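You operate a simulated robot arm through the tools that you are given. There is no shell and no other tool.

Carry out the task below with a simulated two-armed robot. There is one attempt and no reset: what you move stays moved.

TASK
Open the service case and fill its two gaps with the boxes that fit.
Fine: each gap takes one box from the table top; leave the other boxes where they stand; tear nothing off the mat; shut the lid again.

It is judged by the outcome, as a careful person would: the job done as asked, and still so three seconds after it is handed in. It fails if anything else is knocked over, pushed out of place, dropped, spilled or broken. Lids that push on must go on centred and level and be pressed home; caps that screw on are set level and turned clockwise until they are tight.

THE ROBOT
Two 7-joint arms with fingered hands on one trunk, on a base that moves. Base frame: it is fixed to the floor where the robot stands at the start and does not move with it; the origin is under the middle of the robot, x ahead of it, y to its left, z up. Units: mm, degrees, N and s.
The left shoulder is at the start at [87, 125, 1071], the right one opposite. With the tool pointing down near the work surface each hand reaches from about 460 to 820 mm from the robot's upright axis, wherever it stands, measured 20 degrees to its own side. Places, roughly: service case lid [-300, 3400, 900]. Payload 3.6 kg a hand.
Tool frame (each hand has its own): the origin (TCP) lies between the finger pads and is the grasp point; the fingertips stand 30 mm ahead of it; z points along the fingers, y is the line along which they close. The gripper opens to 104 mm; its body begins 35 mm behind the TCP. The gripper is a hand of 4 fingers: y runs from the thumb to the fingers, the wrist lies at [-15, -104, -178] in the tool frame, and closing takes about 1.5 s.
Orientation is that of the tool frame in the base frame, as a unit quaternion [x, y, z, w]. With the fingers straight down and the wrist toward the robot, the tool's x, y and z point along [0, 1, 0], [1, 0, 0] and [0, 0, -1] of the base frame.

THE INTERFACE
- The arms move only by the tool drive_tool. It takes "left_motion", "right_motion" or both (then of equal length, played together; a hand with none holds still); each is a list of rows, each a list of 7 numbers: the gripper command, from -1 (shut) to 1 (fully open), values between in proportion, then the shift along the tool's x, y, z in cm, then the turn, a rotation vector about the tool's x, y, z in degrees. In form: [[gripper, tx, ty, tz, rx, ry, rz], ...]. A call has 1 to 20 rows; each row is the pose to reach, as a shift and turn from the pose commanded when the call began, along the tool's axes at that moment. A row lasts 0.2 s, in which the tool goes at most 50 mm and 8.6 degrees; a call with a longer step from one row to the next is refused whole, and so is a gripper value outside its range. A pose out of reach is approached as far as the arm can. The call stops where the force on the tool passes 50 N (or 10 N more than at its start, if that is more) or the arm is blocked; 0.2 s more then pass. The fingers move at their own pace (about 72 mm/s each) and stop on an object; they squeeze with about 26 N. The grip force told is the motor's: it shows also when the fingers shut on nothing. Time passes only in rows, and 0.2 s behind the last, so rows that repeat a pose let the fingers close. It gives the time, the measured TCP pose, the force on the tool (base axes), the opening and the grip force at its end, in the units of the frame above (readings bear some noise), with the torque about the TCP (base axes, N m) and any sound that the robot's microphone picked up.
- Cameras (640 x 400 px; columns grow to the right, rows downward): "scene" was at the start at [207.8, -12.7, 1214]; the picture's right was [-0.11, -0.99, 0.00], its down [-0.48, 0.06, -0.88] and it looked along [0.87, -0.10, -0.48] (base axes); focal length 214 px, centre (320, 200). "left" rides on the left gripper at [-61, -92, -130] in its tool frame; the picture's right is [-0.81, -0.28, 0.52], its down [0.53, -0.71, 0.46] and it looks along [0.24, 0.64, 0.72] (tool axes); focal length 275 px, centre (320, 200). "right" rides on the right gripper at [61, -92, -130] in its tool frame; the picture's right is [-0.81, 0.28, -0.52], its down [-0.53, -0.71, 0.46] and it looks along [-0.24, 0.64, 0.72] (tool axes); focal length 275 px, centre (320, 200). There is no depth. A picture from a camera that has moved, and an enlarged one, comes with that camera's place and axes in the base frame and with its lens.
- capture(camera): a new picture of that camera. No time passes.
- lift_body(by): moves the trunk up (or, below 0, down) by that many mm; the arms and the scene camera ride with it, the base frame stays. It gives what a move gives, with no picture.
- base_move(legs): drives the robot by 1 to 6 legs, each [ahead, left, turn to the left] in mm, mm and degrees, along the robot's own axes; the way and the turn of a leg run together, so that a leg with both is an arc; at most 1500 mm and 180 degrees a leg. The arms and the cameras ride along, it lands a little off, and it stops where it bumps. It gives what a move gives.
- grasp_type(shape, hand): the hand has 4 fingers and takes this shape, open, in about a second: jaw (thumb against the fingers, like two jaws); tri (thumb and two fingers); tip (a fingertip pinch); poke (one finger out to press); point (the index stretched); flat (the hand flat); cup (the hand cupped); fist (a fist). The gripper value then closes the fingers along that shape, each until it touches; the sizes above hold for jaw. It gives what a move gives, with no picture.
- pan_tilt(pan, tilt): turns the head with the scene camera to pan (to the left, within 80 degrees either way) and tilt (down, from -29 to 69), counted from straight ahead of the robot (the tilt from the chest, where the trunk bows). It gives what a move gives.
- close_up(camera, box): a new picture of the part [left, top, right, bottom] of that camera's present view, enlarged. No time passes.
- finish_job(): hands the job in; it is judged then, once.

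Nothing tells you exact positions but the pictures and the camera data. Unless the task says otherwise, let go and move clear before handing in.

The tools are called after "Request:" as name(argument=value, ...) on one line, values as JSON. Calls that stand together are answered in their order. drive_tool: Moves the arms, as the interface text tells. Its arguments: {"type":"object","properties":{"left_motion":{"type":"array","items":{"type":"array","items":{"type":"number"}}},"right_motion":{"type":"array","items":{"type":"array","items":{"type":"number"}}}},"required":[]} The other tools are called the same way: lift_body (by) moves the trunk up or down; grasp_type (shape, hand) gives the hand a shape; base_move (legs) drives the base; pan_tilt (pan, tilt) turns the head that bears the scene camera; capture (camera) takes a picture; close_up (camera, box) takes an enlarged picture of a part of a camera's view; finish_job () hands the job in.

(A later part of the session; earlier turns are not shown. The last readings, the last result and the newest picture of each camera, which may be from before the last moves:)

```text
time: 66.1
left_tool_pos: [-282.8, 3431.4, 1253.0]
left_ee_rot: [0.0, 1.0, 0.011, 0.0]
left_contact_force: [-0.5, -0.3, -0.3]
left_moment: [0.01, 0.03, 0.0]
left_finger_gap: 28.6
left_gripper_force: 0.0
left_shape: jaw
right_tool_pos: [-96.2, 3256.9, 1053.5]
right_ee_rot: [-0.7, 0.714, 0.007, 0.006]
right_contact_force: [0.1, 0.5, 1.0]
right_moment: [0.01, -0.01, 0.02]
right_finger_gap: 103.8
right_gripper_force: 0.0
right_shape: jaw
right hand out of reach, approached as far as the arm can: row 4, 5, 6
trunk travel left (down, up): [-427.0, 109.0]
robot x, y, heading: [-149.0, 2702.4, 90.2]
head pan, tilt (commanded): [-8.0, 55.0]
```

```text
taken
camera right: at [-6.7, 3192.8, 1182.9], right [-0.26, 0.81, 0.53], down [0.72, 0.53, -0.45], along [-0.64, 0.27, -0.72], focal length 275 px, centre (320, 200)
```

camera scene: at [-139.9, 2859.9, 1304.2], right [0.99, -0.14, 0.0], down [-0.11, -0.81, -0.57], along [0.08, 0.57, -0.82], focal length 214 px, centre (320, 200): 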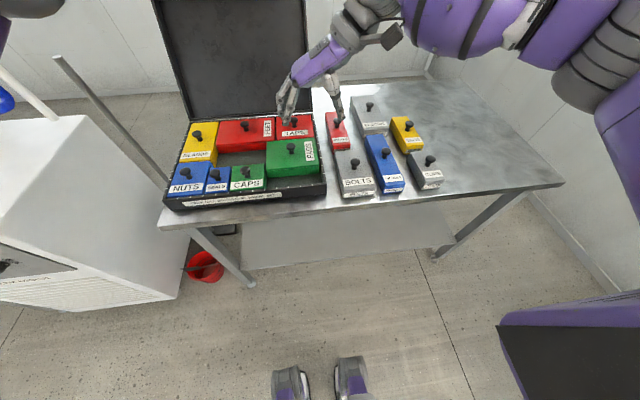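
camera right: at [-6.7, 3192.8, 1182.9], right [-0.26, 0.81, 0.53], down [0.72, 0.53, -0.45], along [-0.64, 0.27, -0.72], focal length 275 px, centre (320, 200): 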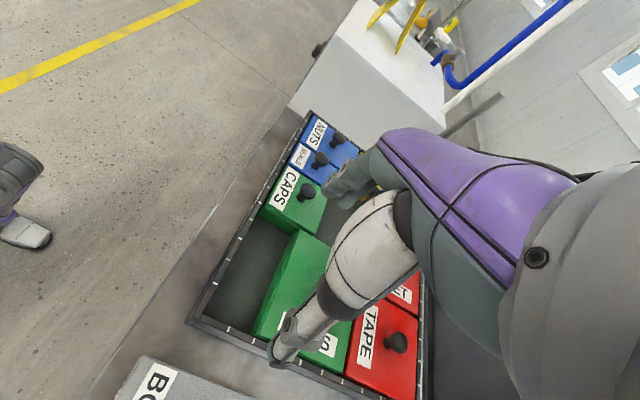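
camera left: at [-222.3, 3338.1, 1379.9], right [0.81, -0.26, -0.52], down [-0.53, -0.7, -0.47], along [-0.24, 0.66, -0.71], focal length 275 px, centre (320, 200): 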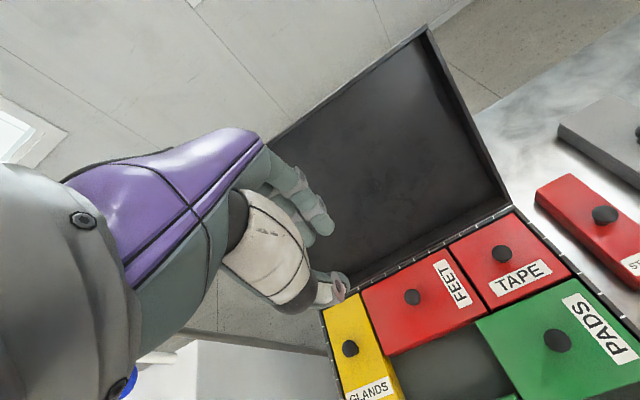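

The yawed right hand needs the target at least ~55 mm to its own side, so for placing I'll turn the base left. Now I tuck the left hand out to the left to clear the view, and move closer to measure boxes and gaps from above.

Request:
drive_tool(left_motion=[[-0.45, 2.4, -2.8, 1, 0, 0, 0], [-0.45, 4.8, -5.6, 2, 0, 0, 0], [-0.45, 7.2, -8.4, 3, 0, 0, 0], [-0.45, 9.6, -11.2, 4, 0, 0, 0], [-0.45, 12, -14, 5, 0, 0, 0], [-0.45, 14.4, -16.8, 6, 0, 0, 0], [-0.45, 16.8, -19.6, 7, 0, 0, 0], [-0.45, 19.2, -22.4, 8, 0, 0, 0], [-0.45, 21.5, -25.2, 9, 0, 0, 0], [-0.45, 23.7, -28.2, 10, 0, 0, 0]], right_motion=[[1, 0, -3, -1, 0, 0, 0], [1, 0, -6, -2, 0, 0, 0], [1, 0, -9, -3, 0, 0, 0], [1, 0, -12, -4, 0, 0, 0], [1, 0, -15, -5, 0, 0, 0], [1, 0, -18, -6, 0, 0, 0], [1, 0, -21, -7, 0, 0, 0], [1, 0, -24, -8, 0, 0, 0], [1, 0, -27, -8, 0, 0, 0], [1, 0, -30, -8, 0, 0, 0]])

Request:
capture(camera="scene")

```text
time: 68.3
left_tool_pos: [-518.9, 3150.4, 1144.9]
left_ee_rot: [0.0, 1.0, 0.012, 0.0]
left_contact_force: [0.2, -1.0, 1.6]
left_moment: [0.01, -0.01, -0.02]
left_finger_gap: 28.8
left_gripper_force: 0.0
left_shape: jaw
right_tool_pos: [203.1, 3249.5, 1129.8]
right_ee_rot: [-0.7, 0.714, 0.008, 0.006]
right_contact_force: [0.7, 0.1, 0.5]
right_moment: [0.02, -0.01, 0.0]
right_finger_gap: 104.2
right_gripper_force: 0.0
right_shape: jaw
trunk travel left (down, up): [-427.0, 109.0]
robot x, y, heading: [-147.3, 2703.1, 90.1]
head pan, tilt (commanded): [-8.0, 55.0]
```

```text
taken
camera scene: at [-140.3, 2858.8, 1304.4], right [0.99, -0.14, 0.0], down [-0.11, -0.81, -0.57], along [0.08, 0.57, -0.82], focal length 214 px, centre (320, 200)
```

scene: 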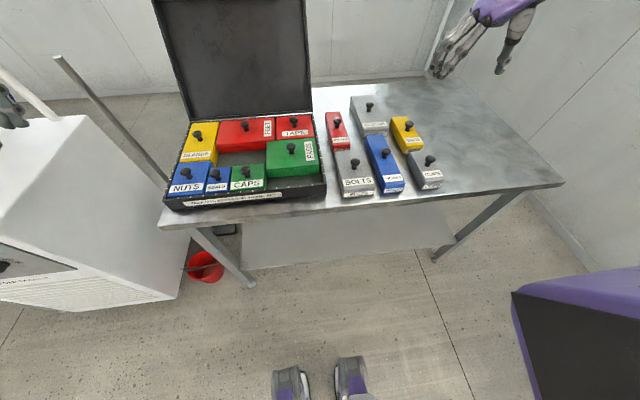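

Request:
lift_body(by=-40)

Request:
base_move(legs=[[150, 0, 0]])

Request:
pan_tilt(pan=0, tilt=66)

Request:
capture(camera="scene")

```text
time: 69.1
left_tool_pos: [-519.3, 3150.9, 1105.4]
left_ee_rot: [-0.001, 1.0, 0.012, 0.0]
left_contact_force: [1.0, 0.0, 0.5]
left_moment: [-0.01, 0.0, 0.02]
left_finger_gap: 28.5
left_gripper_force: 0.1
left_shape: jaw
right_tool_pos: [202.1, 3249.8, 1090.4]
right_ee_rot: [-0.701, 0.713, 0.008, 0.006]
right_contact_force: [-0.1, 0.3, 0.1]
right_moment: [0.01, -0.02, 0.0]
right_finger_gap: 104.2
right_gripper_force: 0.0
right_shape: jaw
trunk travel left (down, up): [-387.0, 149.0]
robot x, y, heading: [-149.0, 2707.0, 90.0]
head pan, tilt (commanded): [-8.0, 55.0]
```

```text
time: 70.5
left_tool_pos: [-521.4, 3301.0, 1104.7]
left_ee_rot: [-0.002, 1.0, 0.01, 0.0]
left_contact_force: [0.4, -0.4, 0.2]
left_moment: [-0.01, -0.02, 0.04]
left_finger_gap: 28.5
left_gripper_force: 0.0
left_shape: jaw
right_tool_pos: [202.4, 3402.1, 1088.3]
right_ee_rot: [-0.7, 0.714, 0.007, 0.005]
right_contact_force: [-0.9, 0.3, 0.1]
right_moment: [-0.06, 0.03, -0.02]
right_finger_gap: 103.8
right_gripper_force: 0.1
right_shape: jaw
trunk travel left (down, up): [-387.0, 149.0]
robot x, y, heading: [-148.8, 2852.6, 89.9]
head pan, tilt (commanded): [-8.0, 55.0]
```

```text
time: 71.2
left_tool_pos: [-520.2, 3299.9, 1105.3]
left_ee_rot: [-0.001, 1.0, 0.011, 0.0]
left_contact_force: [0.8, 0.3, 0.1]
left_moment: [0.02, -0.02, 0.01]
left_finger_gap: 28.3
left_gripper_force: 0.0
left_shape: jaw
right_tool_pos: [201.3, 3399.8, 1090.2]
right_ee_rot: [-0.7, 0.714, 0.008, 0.005]
right_contact_force: [0.7, 0.7, -0.7]
right_moment: [-0.02, 0.03, -0.03]
right_finger_gap: 104.0
right_gripper_force: 0.1
right_shape: jaw
trunk travel left (down, up): [-387.0, 149.0]
robot x, y, heading: [-149.7, 2852.6, 90.0]
head pan, tilt (commanded): [0.0, 66.0]
```

```text
taken
camera scene: at [-150.4, 3009.4, 1248.5], right [1.0, 0.0, 0.0], down [0.0, -0.91, -0.41], along [0.0, 0.41, -0.91], focal length 214 px, centre (320, 200)
```

scene: 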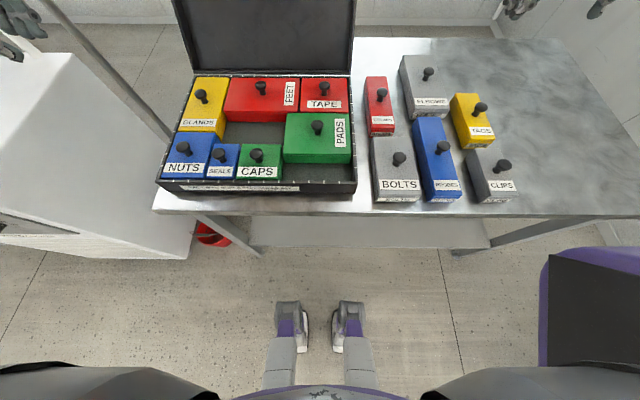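

Request:
close_up(camera="scene", box=[150, 65, 366, 200])

Request:
close_up(camera="scene", box=[355, 45, 547, 215])

Request:
close_up(camera="scene", box=[360, 130, 456, 205])

Request:
close_up(camera="scene", box=[435, 85, 531, 150])

```text
2.96 times, centred on (258, 132) of scene
camera zoom: at [-150.4, 3009.4, 1248.5], right [1.0, 0.0, 0.0], down [0.0, -0.91, -0.41], along [0.0, 0.41, -0.91], focal length 636 px, centre (504, 400)
```

zoom: 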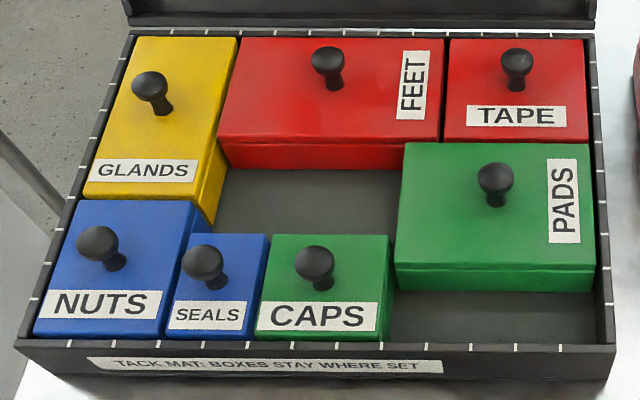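

```text
2.35 times, centred on (451, 130) of scene
camera zoom: at [-150.4, 3009.4, 1248.5], right [1.0, 0.0, 0.0], down [0.0, -0.91, -0.41], along [0.0, 0.41, -0.91], focal length 505 px, centre (12, 365)
```

zoom: 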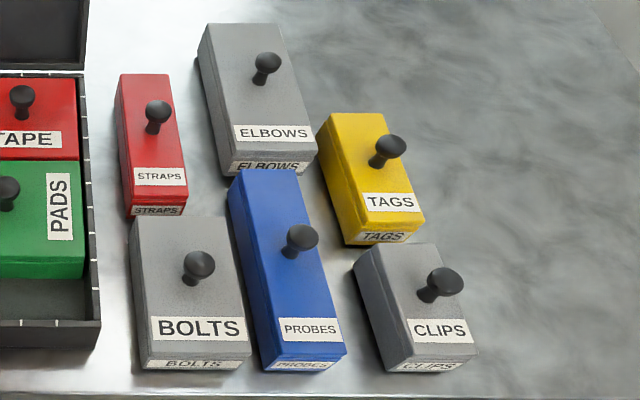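

```text
5.33 times, centred on (408, 168) of scene
camera zoom: at [-150.4, 3009.4, 1248.5], right [1.0, 0.0, 0.0], down [0.0, -0.91, -0.41], along [0.0, 0.41, -0.91], focal length 1144 px, centre (-149, 373)
```

zoom: 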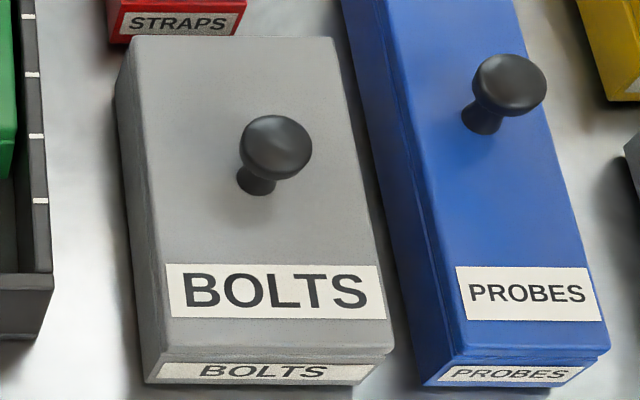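

```text
6.15 times, centred on (483, 118) of scene
camera zoom: at [-150.4, 3009.4, 1248.5], right [1.0, 0.0, 0.0], down [0.0, -0.91, -0.41], along [0.0, 0.41, -0.91], focal length 1320 px, centre (-683, 708)
```

zoom: 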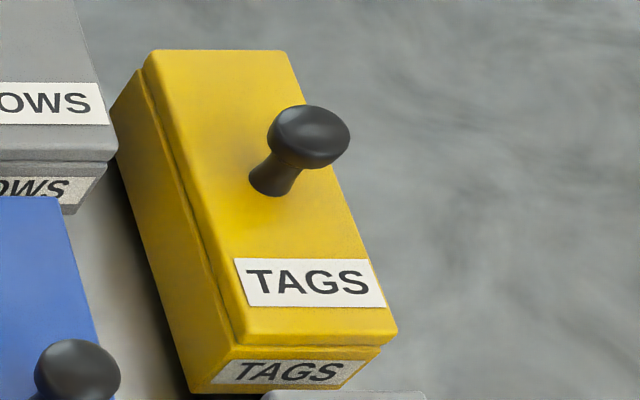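

Measured: Bolts ≈ 92 × 156 mm (3×5 cells), Tags ≈ 62 × 156 mm (2×5 cells) – they match the gaps 5×3 and 5×2; Clips is too short, Straps, Probes and Elbows too long. I take finer close-ups of the gaps.

Request:
close_up(camera="scene", box=[210, 105, 306, 165])

Request:
close_up(camera="scene", box=[270, 135, 366, 195])

```text
6.67 times, centred on (258, 135) of scene
camera zoom: at [-150.4, 3009.4, 1248.5], right [1.0, 0.0, 0.0], down [0.0, -0.91, -0.41], along [0.0, 0.41, -0.91], focal length 1430 px, centre (733, 633)
```

zoom: 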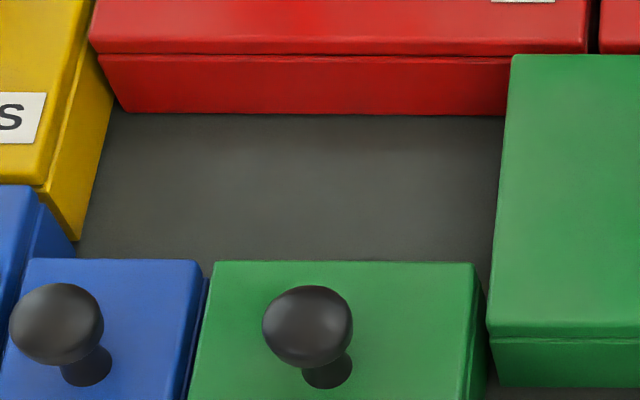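

```text
6.67 times, centred on (318, 165) of scene
camera zoom: at [-150.4, 3009.4, 1248.5], right [1.0, 0.0, 0.0], down [0.0, -0.91, -0.41], along [0.0, 0.41, -0.91], focal length 1430 px, centre (333, 433)
```

zoom: 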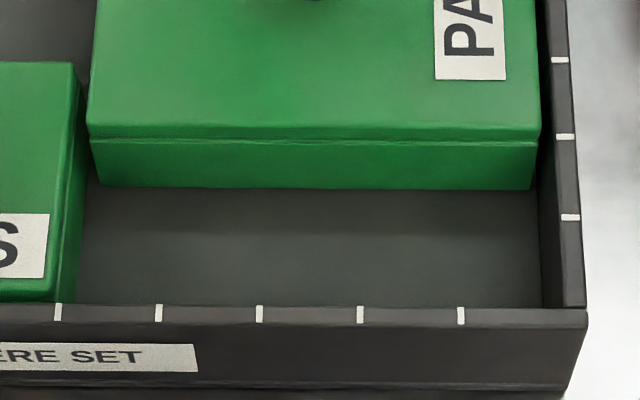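

The gaps are clear: each box has about 3 mm of play per side. I take finer close-ups of Bolts to get its exact yaw and knob position.

Request:
close_up(camera="scene", box=[368, 180, 426, 208])

Request:
close_up(camera="scene", box=[364, 128, 424, 168])

```text
11.03 times, centred on (397, 194) of scene
camera zoom: at [-150.4, 3009.4, 1248.5], right [1.0, 0.0, 0.0], down [0.0, -0.91, -0.41], along [0.0, 0.41, -0.91], focal length 2367 px, centre (-530, 266)
```

zoom: 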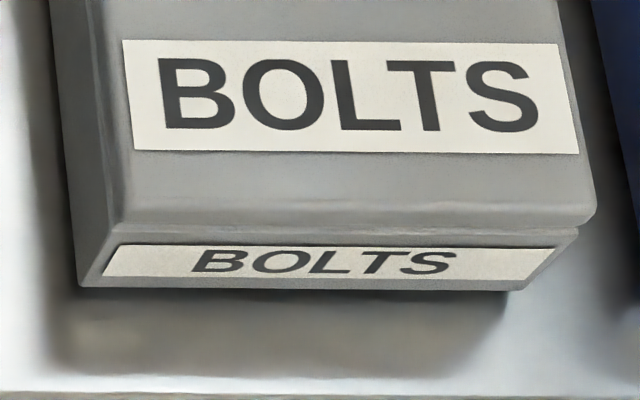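

```text
10.00 times, centred on (394, 148) of scene
camera zoom: at [-150.4, 3009.4, 1248.5], right [1.0, 0.0, 0.0], down [0.0, -0.91, -0.41], along [0.0, 0.41, -0.91], focal length 2145 px, centre (-420, 720)
```

zoom: 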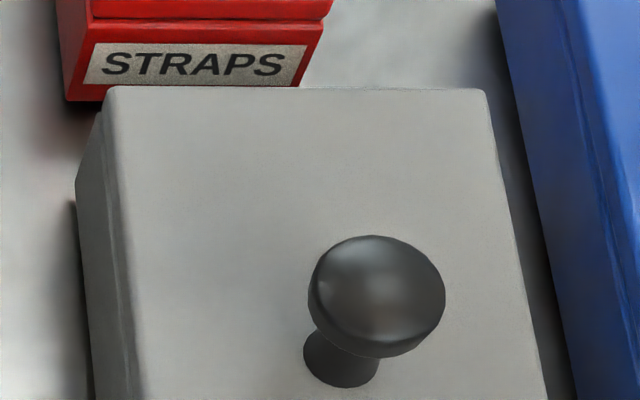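

Bolts is parallel to the case/table edge; its knob is at about (20, 3280), ball centre z ≈ 865. I back off to a working distance and turn the right hand square for the pick.

Request:
base_move(legs=[[-72, 0, 0]])

Request:
drive_tool(right_motion=[[1, 0, 0, 0, 0, 0, 8.5], [1, 0, 0, 0, 0, 0, 17], [1, 0, 0, 0, 0, 0, 25.5], [1, 0, 0, 0, 0, 0, 34], [1, 0, 0, 0, 0, 0, 42.5], [1, 0, 0, 0, 0, 0, 51], [1, 0, 0, 0, 0, 0, 59.5], [1, 0, 0, 0, 0, 0, 68], [1, 0, 0, 0, 0, 0, 76.5], [1, 0, 0, 0, 0, 0, 85], [1, 0, 0, 0, 0, 0, 89]])

```text
time: 72.3
left_tool_pos: [-521.2, 3227.8, 1105.1]
left_ee_rot: [-0.001, 1.0, 0.011, 0.0]
left_contact_force: [0.1, -0.7, 0.6]
left_moment: [0.03, -0.04, -0.04]
left_finger_gap: 28.5
left_gripper_force: 0.0
left_shape: jaw
right_tool_pos: [202.2, 3328.4, 1088.6]
right_ee_rot: [-0.7, 0.714, 0.008, 0.005]
right_contact_force: [-0.2, 0.1, -0.2]
right_moment: [0.04, 0.0, 0.04]
right_finger_gap: 104.1
right_gripper_force: 0.1
right_shape: jaw
trunk travel left (down, up): [-387.0, 149.0]
robot x, y, heading: [-150.4, 2781.6, 90.2]
head pan, tilt (commanded): [0.0, 66.0]
```

```text
time: 74.7
left_tool_pos: [-520.4, 3228.3, 1104.6]
left_ee_rot: [-0.001, 1.0, 0.011, -0.001]
left_contact_force: [0.0, 0.2, -0.7]
left_moment: [-0.02, 0.01, -0.02]
left_finger_gap: 28.4
left_gripper_force: 0.1
left_shape: jaw
right_tool_pos: [201.1, 3327.9, 1088.5]
right_ee_rot: [0.002, 1.0, 0.008, -0.002]
right_contact_force: [0.0, 0.9, -0.7]
right_moment: [-0.02, 0.02, -0.02]
right_finger_gap: 103.9
right_gripper_force: 0.0
right_shape: jaw
trunk travel left (down, up): [-387.0, 149.0]
robot x, y, heading: [-149.7, 2785.4, 90.4]
head pan, tilt (commanded): [0.0, 66.0]
```

I square the tool to true vertical and move it above the Bolts knob.

Request:
drive_tool(right_motion=[[1, 3.5, -1, 1, 0.9, -0.2, 0.2], [1, 7, -2, 2, 0.9, -0.2, 0.2], [1, 10.5, -3, 4, 0.9, -0.2, 0.2], [1, 14, -4, 7, 0.9, -0.2, 0.2], [1, 17, -4.5, 10, 0.9, -0.2, 0.2], [1, 18.06, -4.75, 13, 0.9, -0.2, 0.2], [1, 18.06, -4.75, 15.8, 0.9, -0.2, 0.2], [1, 18.06, -4.75, 15.8, 0.9, -0.2, 0.2]])

Request:
capture(camera="right")

Request:
capture(camera="scene")

```text
time: 76.5
left_tool_pos: [-520.6, 3228.6, 1106.0]
left_ee_rot: [-0.001, 1.0, 0.012, 0.001]
left_contact_force: [-0.7, 0.7, -0.4]
left_moment: [0.01, -0.03, 0.0]
left_finger_gap: 28.6
left_gripper_force: 0.1
left_shape: jaw
right_tool_pos: [19.9, 3285.1, 930.1]
right_ee_rot: [0.002, 1.0, 0.0, -0.001]
right_contact_force: [-0.3, -0.3, 0.2]
right_moment: [-0.02, 0.03, 0.01]
right_finger_gap: 103.9
right_gripper_force: 0.1
right_shape: jaw
trunk travel left (down, up): [-387.0, 149.0]
robot x, y, heading: [-150.2, 2782.4, 90.1]
head pan, tilt (commanded): [0.0, 66.0]
```

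```text
taken
camera right: at [-40.6, 3193.1, 1061.9], right [0.81, 0.27, 0.52], down [0.53, -0.72, -0.46], along [0.25, 0.64, -0.72], focal length 275 px, centre (320, 200)
```

right: 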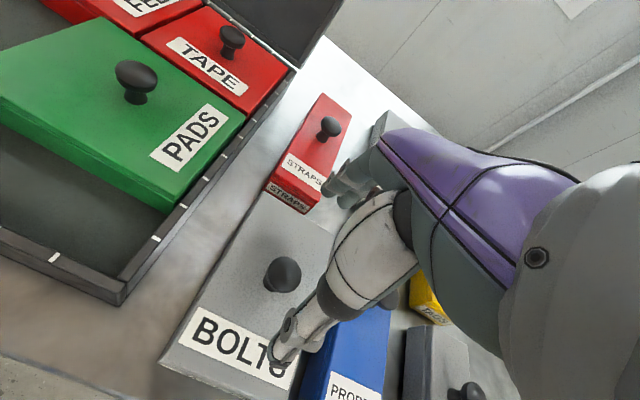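

```text
taken
camera scene: at [-150.4, 2937.8, 1248.5], right [1.0, 0.0, 0.0], down [0.0, -0.91, -0.41], along [0.0, 0.41, -0.91], focal length 214 px, centre (320, 200)
```

scene: 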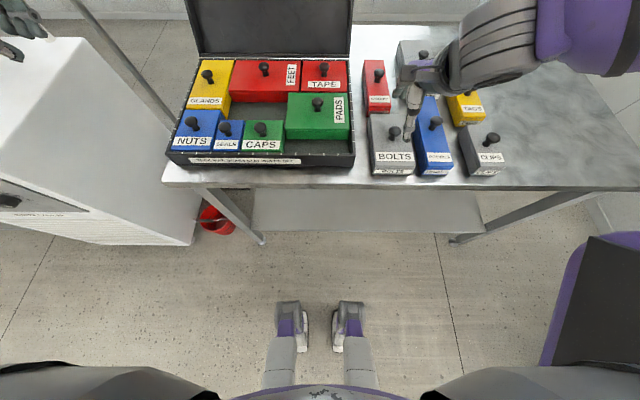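

The knob is confirmed at about (19, 3280.6). I shift 4.5 mm back and lower until the tips are just above the box lid.

Request:
drive_tool(right_motion=[[0.6, 0, -0.45, 1, 0, 0, 0], [0.4, 0, -0.45, 2.5, 0, 0, 0], [0.3, 0, -0.45, 4, 0, 0, 0], [0.3, 0, -0.45, 5.0, 0, 0, 0], [0.3, 0, -0.45, 5.4, 0, 0, 0]])

Request:
capture(camera="right")

Request:
close_up(camera="scene", box=[350, 50, 478, 185])

```text
time: 77.7
left_tool_pos: [-521.8, 3228.5, 1105.3]
left_ee_rot: [-0.001, 1.0, 0.011, 0.0]
left_contact_force: [0.4, -0.1, -0.4]
left_moment: [0.03, -0.03, -0.02]
left_finger_gap: 28.6
left_gripper_force: 0.0
left_shape: jaw
right_tool_pos: [19.7, 3280.8, 877.6]
right_ee_rot: [0.003, 1.0, 0.001, 0.0]
right_contact_force: [0.4, -0.2, 0.5]
right_moment: [-0.01, -0.01, -0.03]
right_finger_gap: 67.9
right_gripper_force: 0.0
right_shape: jaw
trunk travel left (down, up): [-387.0, 149.0]
robot x, y, heading: [-152.0, 2781.1, 90.1]
head pan, tilt (commanded): [0.0, 66.0]
```

```text
taken
camera right: at [-41.0, 3188.7, 1008.1], right [0.81, 0.27, 0.52], down [0.53, -0.72, -0.46], along [0.25, 0.64, -0.72], focal length 275 px, centre (320, 200)
```

right: 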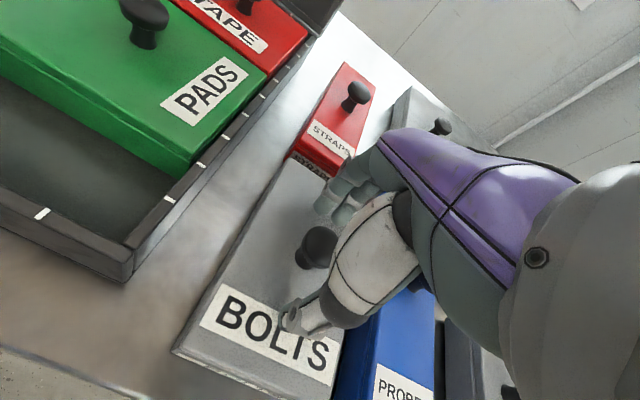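

```text
2.96 times, centred on (414, 118) of scene
camera zoom: at [-150.2, 2938.1, 1248.4], right [1.0, 0.0, 0.0], down [0.0, -0.91, -0.41], along [0.0, 0.41, -0.91], focal length 636 px, centre (42, 444)
```

zoom: 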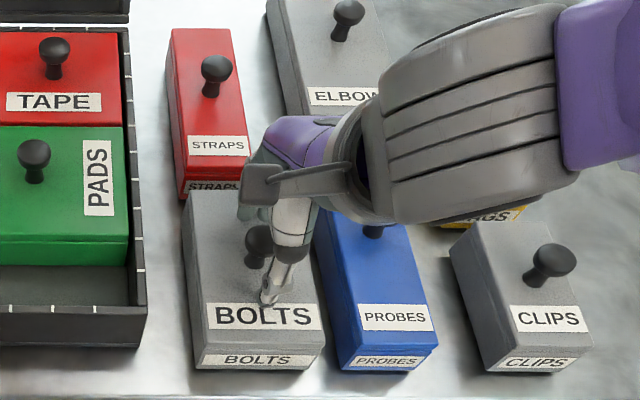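

Thumb and fingers straddle the knob. I close on it.

Request:
drive_tool(right_motion=[[0, 0, 0, 0, 0, 0, 0], [-0.2, 0, 0, 0, 0, 0, 0], [-0.4, 0, 0, 0, 0, 0, 0], [-0.6, 0, 0, 0, 0, 0, 0], [-0.8, 0, 0, 0, 0, 0, 0], [-1, 0, 0, 0, 0, 0, 0], [-1, 0, 0, 0, 0, 0, 0], [-1, 0, 0, 0, 0, 0, 0], [-1, 0, 0, 0, 0, 0, 0]])

Request:
close_up(camera="scene", box=[350, 50, 478, 185])

Request:
capture(camera="right")

```text
time: 79.7
left_tool_pos: [-521.1, 3228.6, 1104.3]
left_ee_rot: [-0.001, 1.0, 0.011, 0.0]
left_contact_force: [0.3, -0.1, 0.1]
left_moment: [0.01, 0.0, 0.03]
left_finger_gap: 28.8
left_gripper_force: 0.1
left_shape: jaw
right_tool_pos: [19.5, 3280.9, 876.5]
right_ee_rot: [0.003, 1.0, 0.001, 0.0]
right_contact_force: [-0.6, -0.5, -1.9]
right_moment: [-0.07, 0.03, 0.0]
right_finger_gap: 19.2
right_gripper_force: 26.2
right_shape: jaw
trunk travel left (down, up): [-387.0, 149.0]
robot x, y, heading: [-147.2, 2779.8, 90.1]
head pan, tilt (commanded): [0.0, 66.0]
```

```text
2.96 times, centred on (414, 118) of scene
camera zoom: at [-150.2, 2938.2, 1248.4], right [1.0, 0.0, 0.0], down [0.0, -0.91, -0.41], along [0.0, 0.41, -0.91], focal length 636 px, centre (42, 444)
```

zoom: 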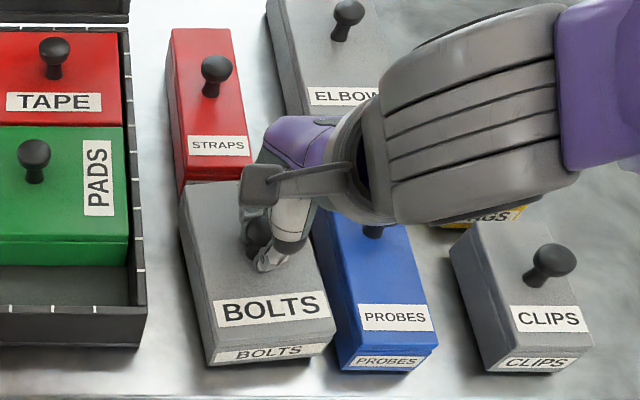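

```text
taken
camera right: at [-40.9, 3188.8, 1008.0], right [0.81, 0.27, 0.52], down [0.53, -0.72, -0.46], along [0.25, 0.64, -0.72], focal length 275 px, centre (320, 200)
```

right: 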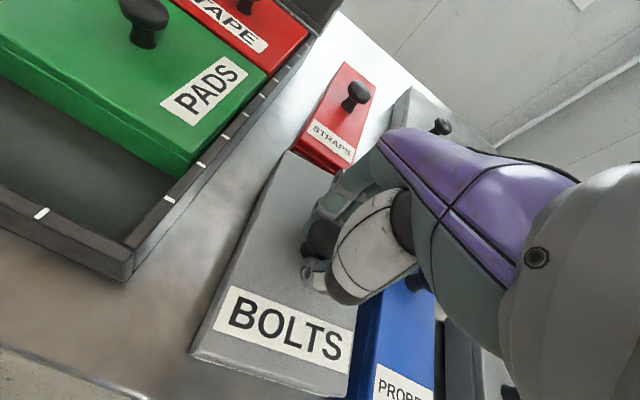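

The box twisted slightly (a few degrees CCW) while being gripped. I look closely at its clearance from Probes and Straps before lifting.

Request:
close_up(camera="scene", box=[380, 110, 444, 180])

Request:
close_up(camera="right", box=[240, 60, 400, 200])

```text
5.71 times, centred on (412, 145) of scene
camera zoom: at [-150.2, 2938.2, 1248.4], right [1.0, 0.0, 0.0], down [0.0, -0.91, -0.41], along [0.0, 0.41, -0.91], focal length 1226 px, centre (-206, 514)
```

zoom: 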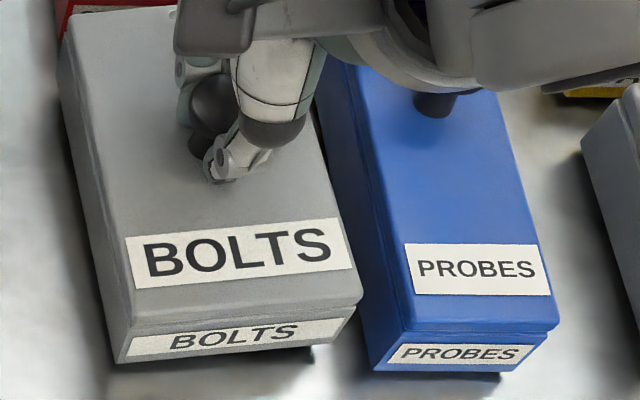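

```text
2.86 times, centred on (320, 130) of right
camera zoom: at [-40.9, 3188.8, 1008.0], right [0.81, 0.27, 0.52], down [0.53, -0.72, -0.46], along [0.25, 0.64, -0.72], focal length 786 px, centre (320, 400)
```

zoom: 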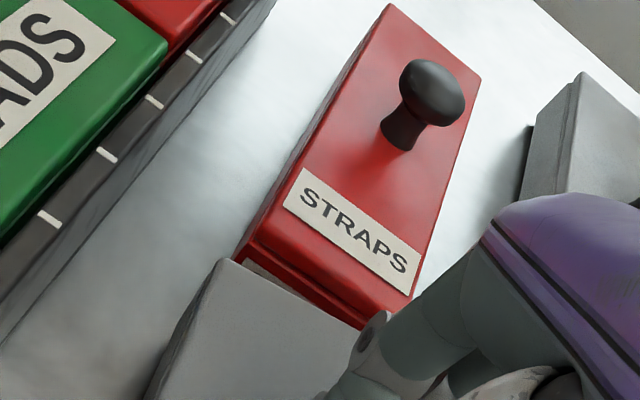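

There is a thin clear gap on both sides, so I lift straight up slowly.

Request:
drive_tool(right_motion=[[-1, 0, 0, -0.5, 0, 0, 0], [-1, 0, 0, -1, 0, 0, 0], [-1, 0, 0, -1.5, 0, 0, 0], [-1, 0, 0, -2.5, 0, 0, 0], [-1, 0, 0, -4, 0, 0, 0], [-1, 0, 0, -6, 0, 0, 0], [-1, 0, 0, -9, 0, 0, 0], [-1, 0, 0, -12, 0, 0, 0]])

Request:
capture(camera="scene")

Request:
capture(camera="right")

```text
time: 81.5
left_tool_pos: [-521.2, 3228.5, 1105.6]
left_ee_rot: [-0.001, 1.0, 0.011, -0.001]
left_contact_force: [0.9, 0.2, 0.5]
left_moment: [0.01, 0.01, -0.01]
left_finger_gap: 28.6
left_gripper_force: 0.1
left_shape: jaw
right_tool_pos: [20.5, 3278.6, 998.2]
right_ee_rot: [0.003, 1.0, 0.001, 0.0]
right_contact_force: [0.7, 0.5, -2.2]
right_moment: [-0.02, -0.01, -0.01]
right_finger_gap: 19.3
right_gripper_force: 25.9
right_shape: jaw
trunk travel left (down, up): [-387.0, 149.0]
robot x, y, heading: [-149.0, 2783.5, 90.1]
head pan, tilt (commanded): [0.0, 66.0]
```

```text
taken
camera scene: at [-150.4, 2937.8, 1248.5], right [1.0, 0.0, 0.0], down [0.0, -0.91, -0.41], along [0.0, 0.41, -0.91], focal length 214 px, centre (320, 200)
```

scene: 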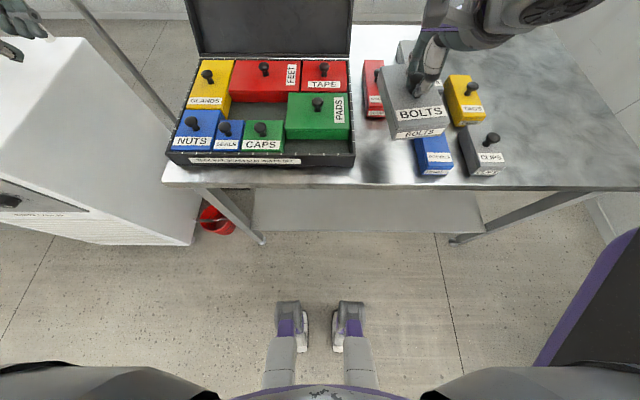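

```text
taken
camera right: at [-40.9, 3187.6, 1128.7], right [0.81, 0.27, 0.52], down [0.53, -0.72, -0.46], along [0.25, 0.64, -0.72], focal length 275 px, centre (320, 200)
```

right: 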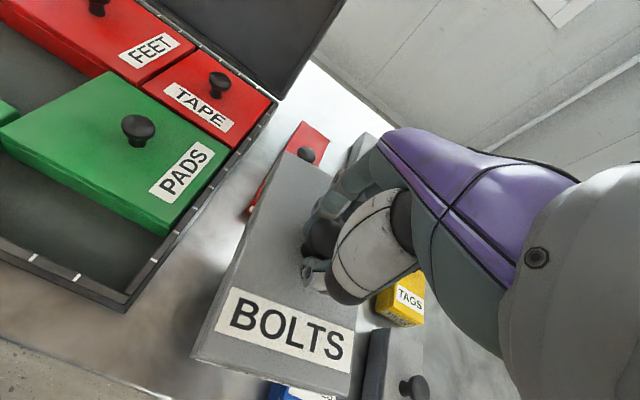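

Bolts is lifted and the neighbours are undisturbed. I check how level it hangs.

Request:
close_up(camera="scene", box=[365, 50, 465, 150])

Request:
close_up(camera="right", box=[180, 120, 380, 400])

```text
4.00 times, centred on (415, 100) of scene
camera zoom: at [-150.4, 2937.8, 1248.5], right [1.0, 0.0, 0.0], down [0.0, -0.91, -0.41], along [0.0, 0.41, -0.91], focal length 858 px, centre (-60, 600)
```

zoom: 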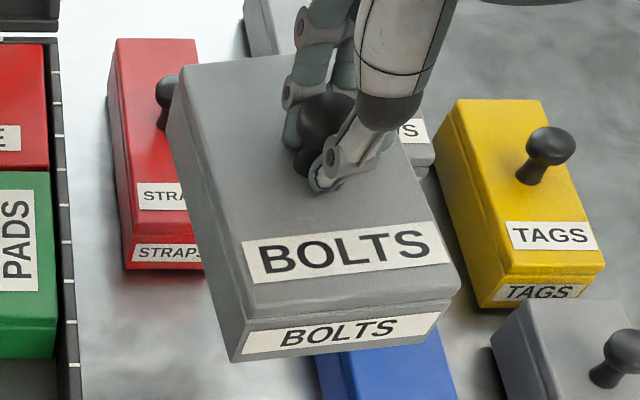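

```text
1.43 times, centred on (280, 260) of right
camera zoom: at [-40.9, 3187.6, 1128.7], right [0.81, 0.27, 0.52], down [0.53, -0.72, -0.46], along [0.25, 0.64, -0.72], focal length 393 px, centre (377, 114)
```

zoom: 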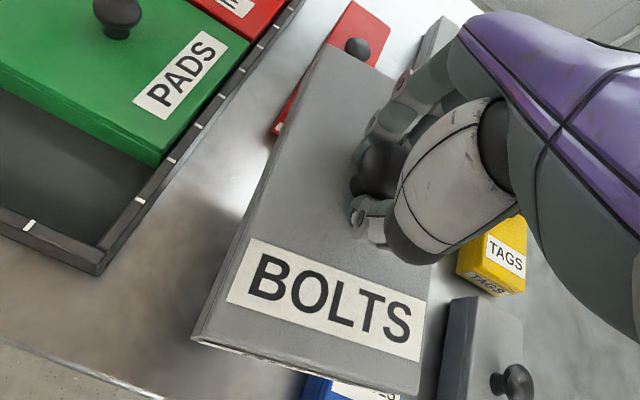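

The box hangs level, its yaw about 7.7 degrees CCW of square relative to the hand. I turn the base left 25 degrees to bring the right arm's good zone over the case.

Request:
base_move(legs=[[0, 0, 25]])

Request:
pan_tilt(pan=-10, tilt=58)

Request:
capture(camera="scene")

```text
time: 83.1
left_tool_pos: [-675.4, 3030.0, 1105.0]
left_ee_rot: [-0.218, 0.976, 0.011, -0.002]
left_contact_force: [0.3, -0.1, 0.8]
left_moment: [0.01, -0.01, 0.01]
left_finger_gap: 28.5
left_gripper_force: 0.0
left_shape: jaw
right_tool_pos: [-206.4, 3304.3, 997.3]
right_ee_rot: [-0.213, 0.977, 0.0, -0.001]
right_contact_force: [0.2, 0.2, -2.0]
right_moment: [-0.07, -0.03, 0.04]
right_finger_gap: 19.2
right_gripper_force: 25.8
right_shape: jaw
trunk travel left (down, up): [-387.0, 149.0]
robot x, y, heading: [-150.7, 2781.2, 115.0]
head pan, tilt (commanded): [0.0, 66.0]
```

```text
time: 83.9
left_tool_pos: [-675.0, 3029.1, 1106.6]
left_ee_rot: [-0.218, 0.976, 0.011, -0.002]
left_contact_force: [-1.1, 0.0, -0.9]
left_moment: [-0.04, -0.01, -0.02]
left_finger_gap: 28.5
left_gripper_force: 0.1
left_shape: jaw
right_tool_pos: [-206.1, 3304.4, 997.9]
right_ee_rot: [-0.214, 0.977, 0.001, 0.0]
right_contact_force: [0.2, -0.6, -2.9]
right_moment: [-0.02, -0.02, 0.0]
right_finger_gap: 19.3
right_gripper_force: 25.5
right_shape: jaw
trunk travel left (down, up): [-387.0, 149.0]
robot x, y, heading: [-145.7, 2784.6, 115.2]
head pan, tilt (commanded): [-10.0, 58.0]
```

```text
taken
camera scene: at [-210.0, 2935.9, 1257.4], right [0.97, 0.26, 0.0], down [0.22, -0.82, -0.53], along [-0.14, 0.51, -0.85], focal length 214 px, centre (320, 200)
```

scene: 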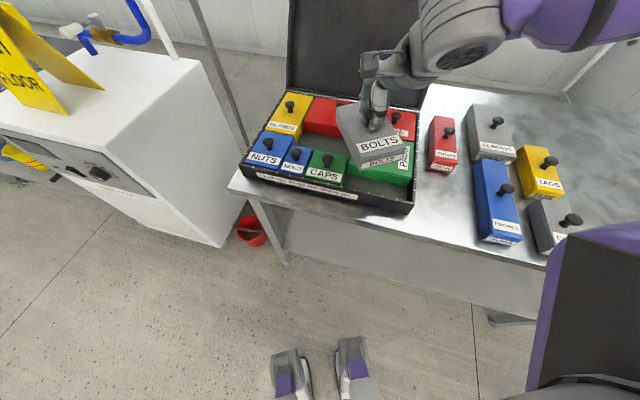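

I rotate the hand a further 57 degrees CCW and carry the box over the middle gap, still high.

Request:
drive_tool(right_motion=[[-1, 0.86, 1.6, 0, 0, 0, -8.1], [-1, 1.73, 3.2, 0, 0, 0, -16.3], [-1, 2.6, 4.8, 0, 0, 0, -24.4], [-1, 3.45, 6.4, 0, 0, 0, -32.6], [-1, 4.3, 8.0, 0, 0, 0, -40.7], [-1, 5.2, 9.6, 0, 0, 0, -48.9], [-1, 6.04, 11.16, 0, 0, 0, -57], [-1, 6.04, 11.16, 0, 0, 0, -57]])

Request:
capture(camera="scene")

Request:
capture(camera="right")

```text
time: 85.7
left_tool_pos: [-674.5, 3030.1, 1106.2]
left_ee_rot: [-0.218, 0.976, 0.011, -0.002]
left_contact_force: [0.0, -0.3, -0.8]
left_moment: [-0.02, 0.01, 0.01]
left_finger_gap: 28.5
left_gripper_force: 0.0
left_shape: jaw
right_tool_pos: [-307.7, 3381.2, 997.0]
right_ee_rot: [-0.655, 0.756, 0.001, 0.0]
right_contact_force: [0.5, 0.5, -2.5]
right_moment: [0.0, -0.03, -0.01]
right_finger_gap: 19.0
right_gripper_force: 26.3
right_shape: jaw
trunk travel left (down, up): [-387.0, 149.0]
robot x, y, heading: [-149.1, 2781.6, 115.1]
head pan, tilt (commanded): [-10.0, 58.0]
```

```text
taken
camera scene: at [-209.7, 2935.7, 1257.5], right [0.97, 0.26, 0.0], down [0.22, -0.82, -0.53], along [-0.14, 0.51, -0.85], focal length 214 px, centre (320, 200)
```

scene: 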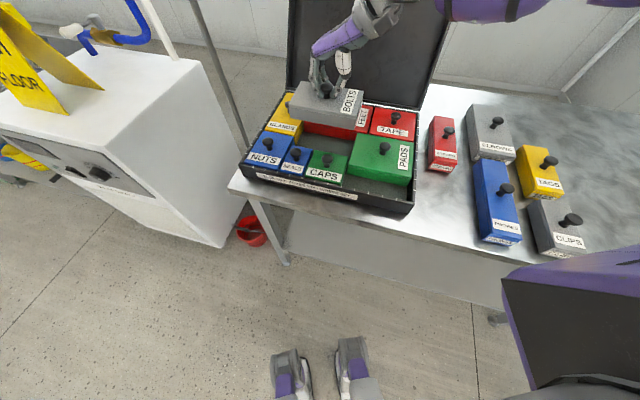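

```text
taken
camera right: at [-225.2, 3307.3, 1128.4], right [-0.16, 0.84, 0.52], down [0.78, 0.43, -0.46], along [-0.6, 0.33, -0.72], focal length 275 px, centre (320, 200)
```

right: 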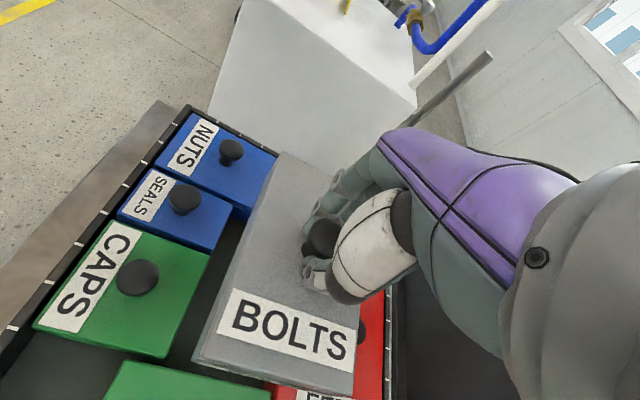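

The box is over the middle gap, well aligned. I point the head squarely at it for careful measuring.

Request:
pan_tilt(pan=-25, tilt=58)

Request:
capture(camera="scene")

```text
time: 86.4
left_tool_pos: [-675.9, 3029.9, 1105.9]
left_ee_rot: [-0.218, 0.976, 0.011, -0.002]
left_contact_force: [1.3, -0.2, 0.2]
left_moment: [-0.01, -0.01, -0.02]
left_finger_gap: 28.7
left_gripper_force: 0.0
left_shape: jaw
right_tool_pos: [-307.3, 3380.0, 997.2]
right_ee_rot: [-0.655, 0.756, 0.001, 0.001]
right_contact_force: [-0.6, 0.6, -2.6]
right_moment: [0.01, -0.02, 0.0]
right_finger_gap: 19.1
right_gripper_force: 26.1
right_shape: jaw
trunk travel left (down, up): [-387.0, 149.0]
robot x, y, heading: [-149.9, 2780.7, 115.3]
head pan, tilt (commanded): [-25.0, 58.0]
```

```text
taken
camera scene: at [-192.3, 2938.4, 1257.4], right [1.0, 0.0, 0.0], down [0.0, -0.85, -0.53], along [0.0, 0.53, -0.85], focal length 214 px, centre (320, 200)
```

scene: 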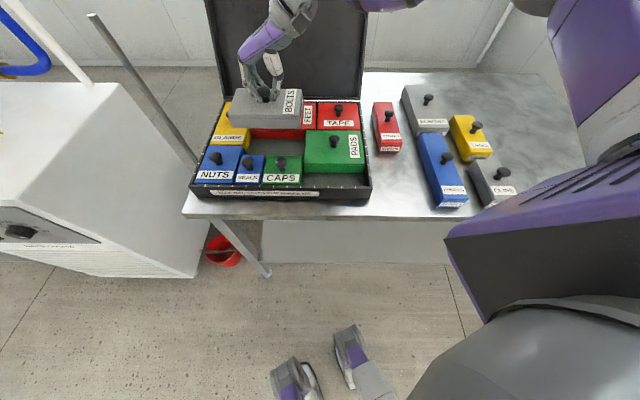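

Request:
drive_tool(right_motion=[[-1, 0, 0, 2, 0, 0, 0], [-1, 0, 0, 4, 0, 0, 0], [-1, 0, 0, 5.5, 0, 0, 0], [-1, 0, 0, 6.5, 0, 0, 0], [-1, 0, 0, 6.5, 0, 0, 0]])

Request:
close_up(camera="scene", box=[195, 85, 371, 195])

Request:
close_up(camera="scene", box=[210, 90, 270, 180])

Request:
close_up(camera="scene", box=[260, 90, 330, 180])

Request:
capture(camera="right")

```text
time: 87.6
left_tool_pos: [-674.2, 3030.1, 1105.8]
left_ee_rot: [-0.217, 0.976, 0.011, -0.003]
left_contact_force: [-0.4, -0.3, 0.1]
left_moment: [0.0, -0.02, -0.02]
left_finger_gap: 28.7
left_gripper_force: 0.1
left_shape: jaw
right_tool_pos: [-307.5, 3380.8, 932.1]
right_ee_rot: [-0.654, 0.756, 0.001, 0.001]
right_contact_force: [-0.5, 0.2, -2.2]
right_moment: [-0.03, -0.02, -0.02]
right_finger_gap: 19.3
right_gripper_force: 25.7
right_shape: jaw
trunk travel left (down, up): [-387.0, 149.0]
robot x, y, heading: [-152.7, 2783.6, 115.4]
head pan, tilt (commanded): [-25.0, 58.0]
```

```text
3.64 times, centred on (283, 140) of scene
camera zoom: at [-192.2, 2938.3, 1257.4], right [1.0, 0.0, 0.0], down [0.0, -0.85, -0.53], along [0.0, 0.53, -0.85], focal length 780 px, centre (454, 418)
```

zoom: 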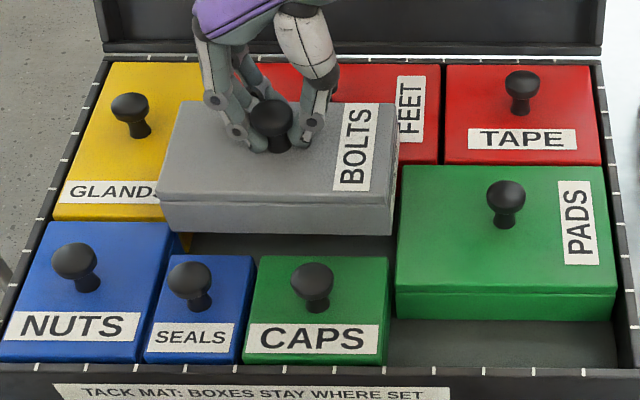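

```text
4.44 times, centred on (240, 135) of scene
camera zoom: at [-192.2, 2938.3, 1257.4], right [1.0, 0.0, 0.0], down [0.0, -0.85, -0.53], along [0.0, 0.53, -0.85], focal length 953 px, centre (676, 489)
```

zoom: 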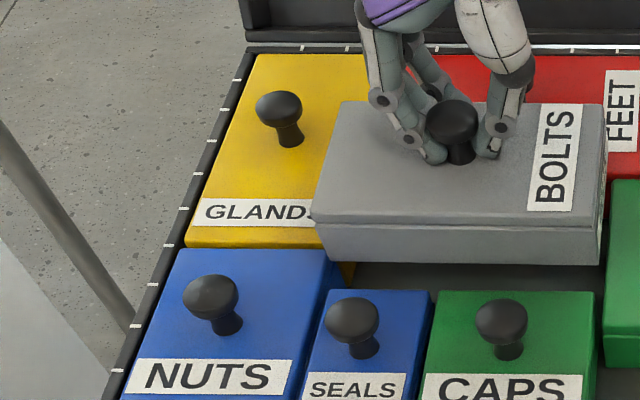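

```text
4.44 times, centred on (295, 135) of scene
camera zoom: at [-192.2, 2938.3, 1257.4], right [1.0, 0.0, 0.0], down [0.0, -0.85, -0.53], along [0.0, 0.53, -0.85], focal length 953 px, centre (431, 489)
```

zoom: 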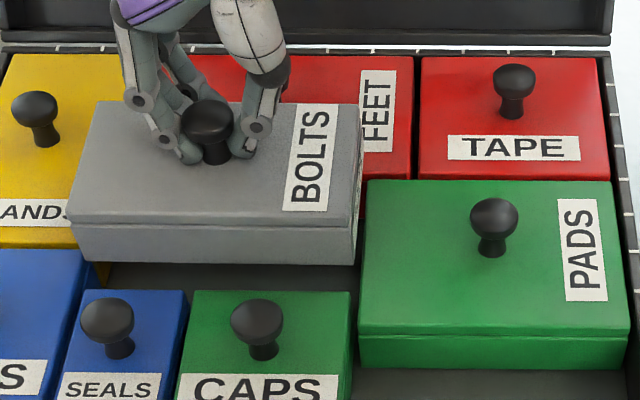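

```text
taken
camera right: at [-225.0, 3307.4, 1062.9], right [-0.16, 0.84, 0.52], down [0.78, 0.43, -0.45], along [-0.6, 0.34, -0.72], focal length 275 px, centre (320, 200)
```

right: 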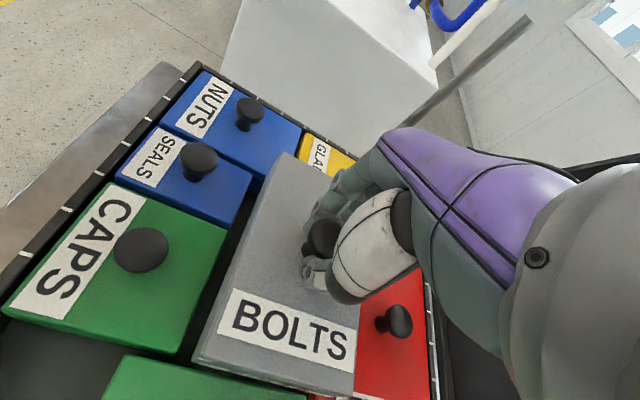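

The box hovers over the gap and is close to right. For exact alignment I use the right hand's own camera (almost above the front boundary) and higher zooms.

Request:
close_up(camera="right", box=[150, 140, 310, 240])

Request:
close_up(camera="right", box=[110, 280, 270, 400])

Request:
close_up(camera="scene", box=[290, 110, 326, 155])

Request:
close_up(camera="scene", box=[222, 115, 262, 165])

```text
4.00 times, centred on (230, 190) of right
camera zoom: at [-225.0, 3307.4, 1062.9], right [-0.16, 0.84, 0.52], down [0.78, 0.43, -0.45], along [-0.6, 0.34, -0.72], focal length 1101 px, centre (680, 240)
```

zoom: 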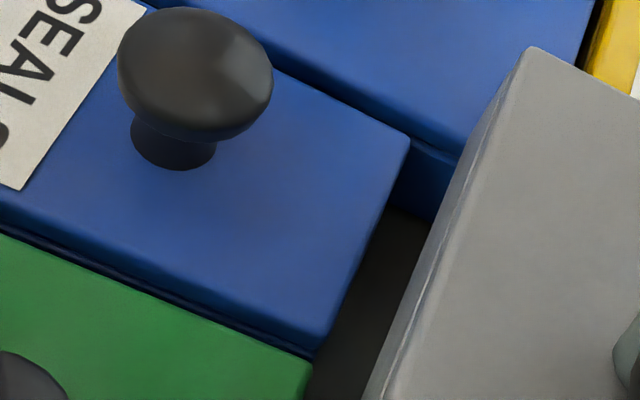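

```text
3.33 times, centred on (190, 340) of right
camera zoom: at [-225.0, 3307.4, 1062.9], right [-0.16, 0.84, 0.52], down [0.78, 0.43, -0.45], along [-0.6, 0.34, -0.72], focal length 918 px, centre (753, -267)
```

zoom: 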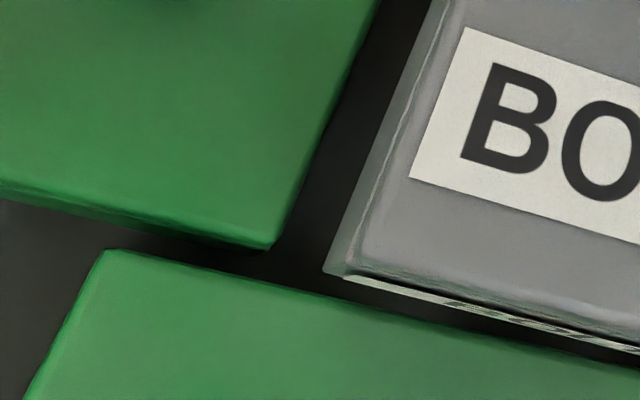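

```text
8.89 times, centred on (308, 132) of scene
camera zoom: at [-192.2, 2938.3, 1257.4], right [1.0, 0.0, 0.0], down [0.0, -0.85, -0.53], along [0.0, 0.53, -0.85], focal length 1906 px, centre (427, 800)
```

zoom: 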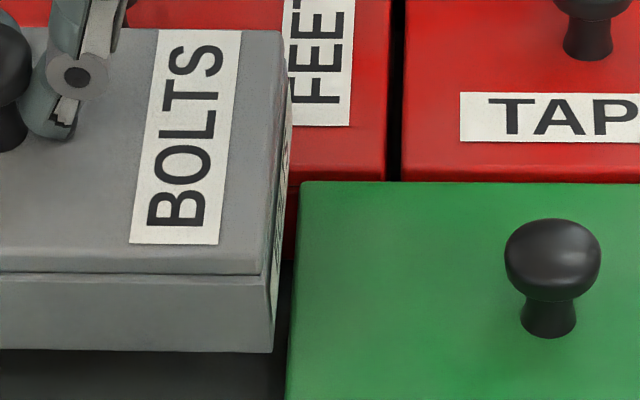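

```text
8.00 times, centred on (242, 140) of scene
camera zoom: at [-192.2, 2938.3, 1257.4], right [1.0, 0.0, 0.0], down [0.0, -0.85, -0.53], along [0.0, 0.53, -0.85], focal length 1716 px, centre (944, 680)
```

zoom: 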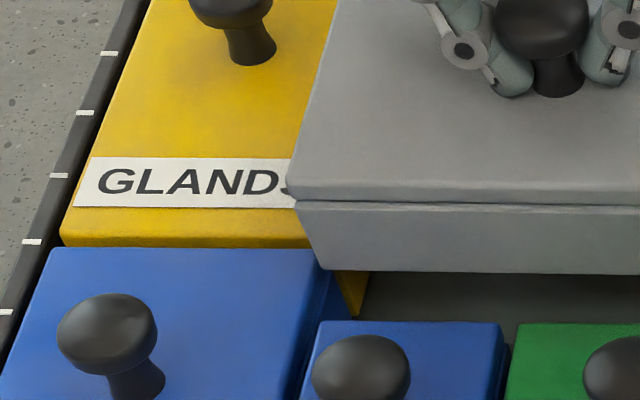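

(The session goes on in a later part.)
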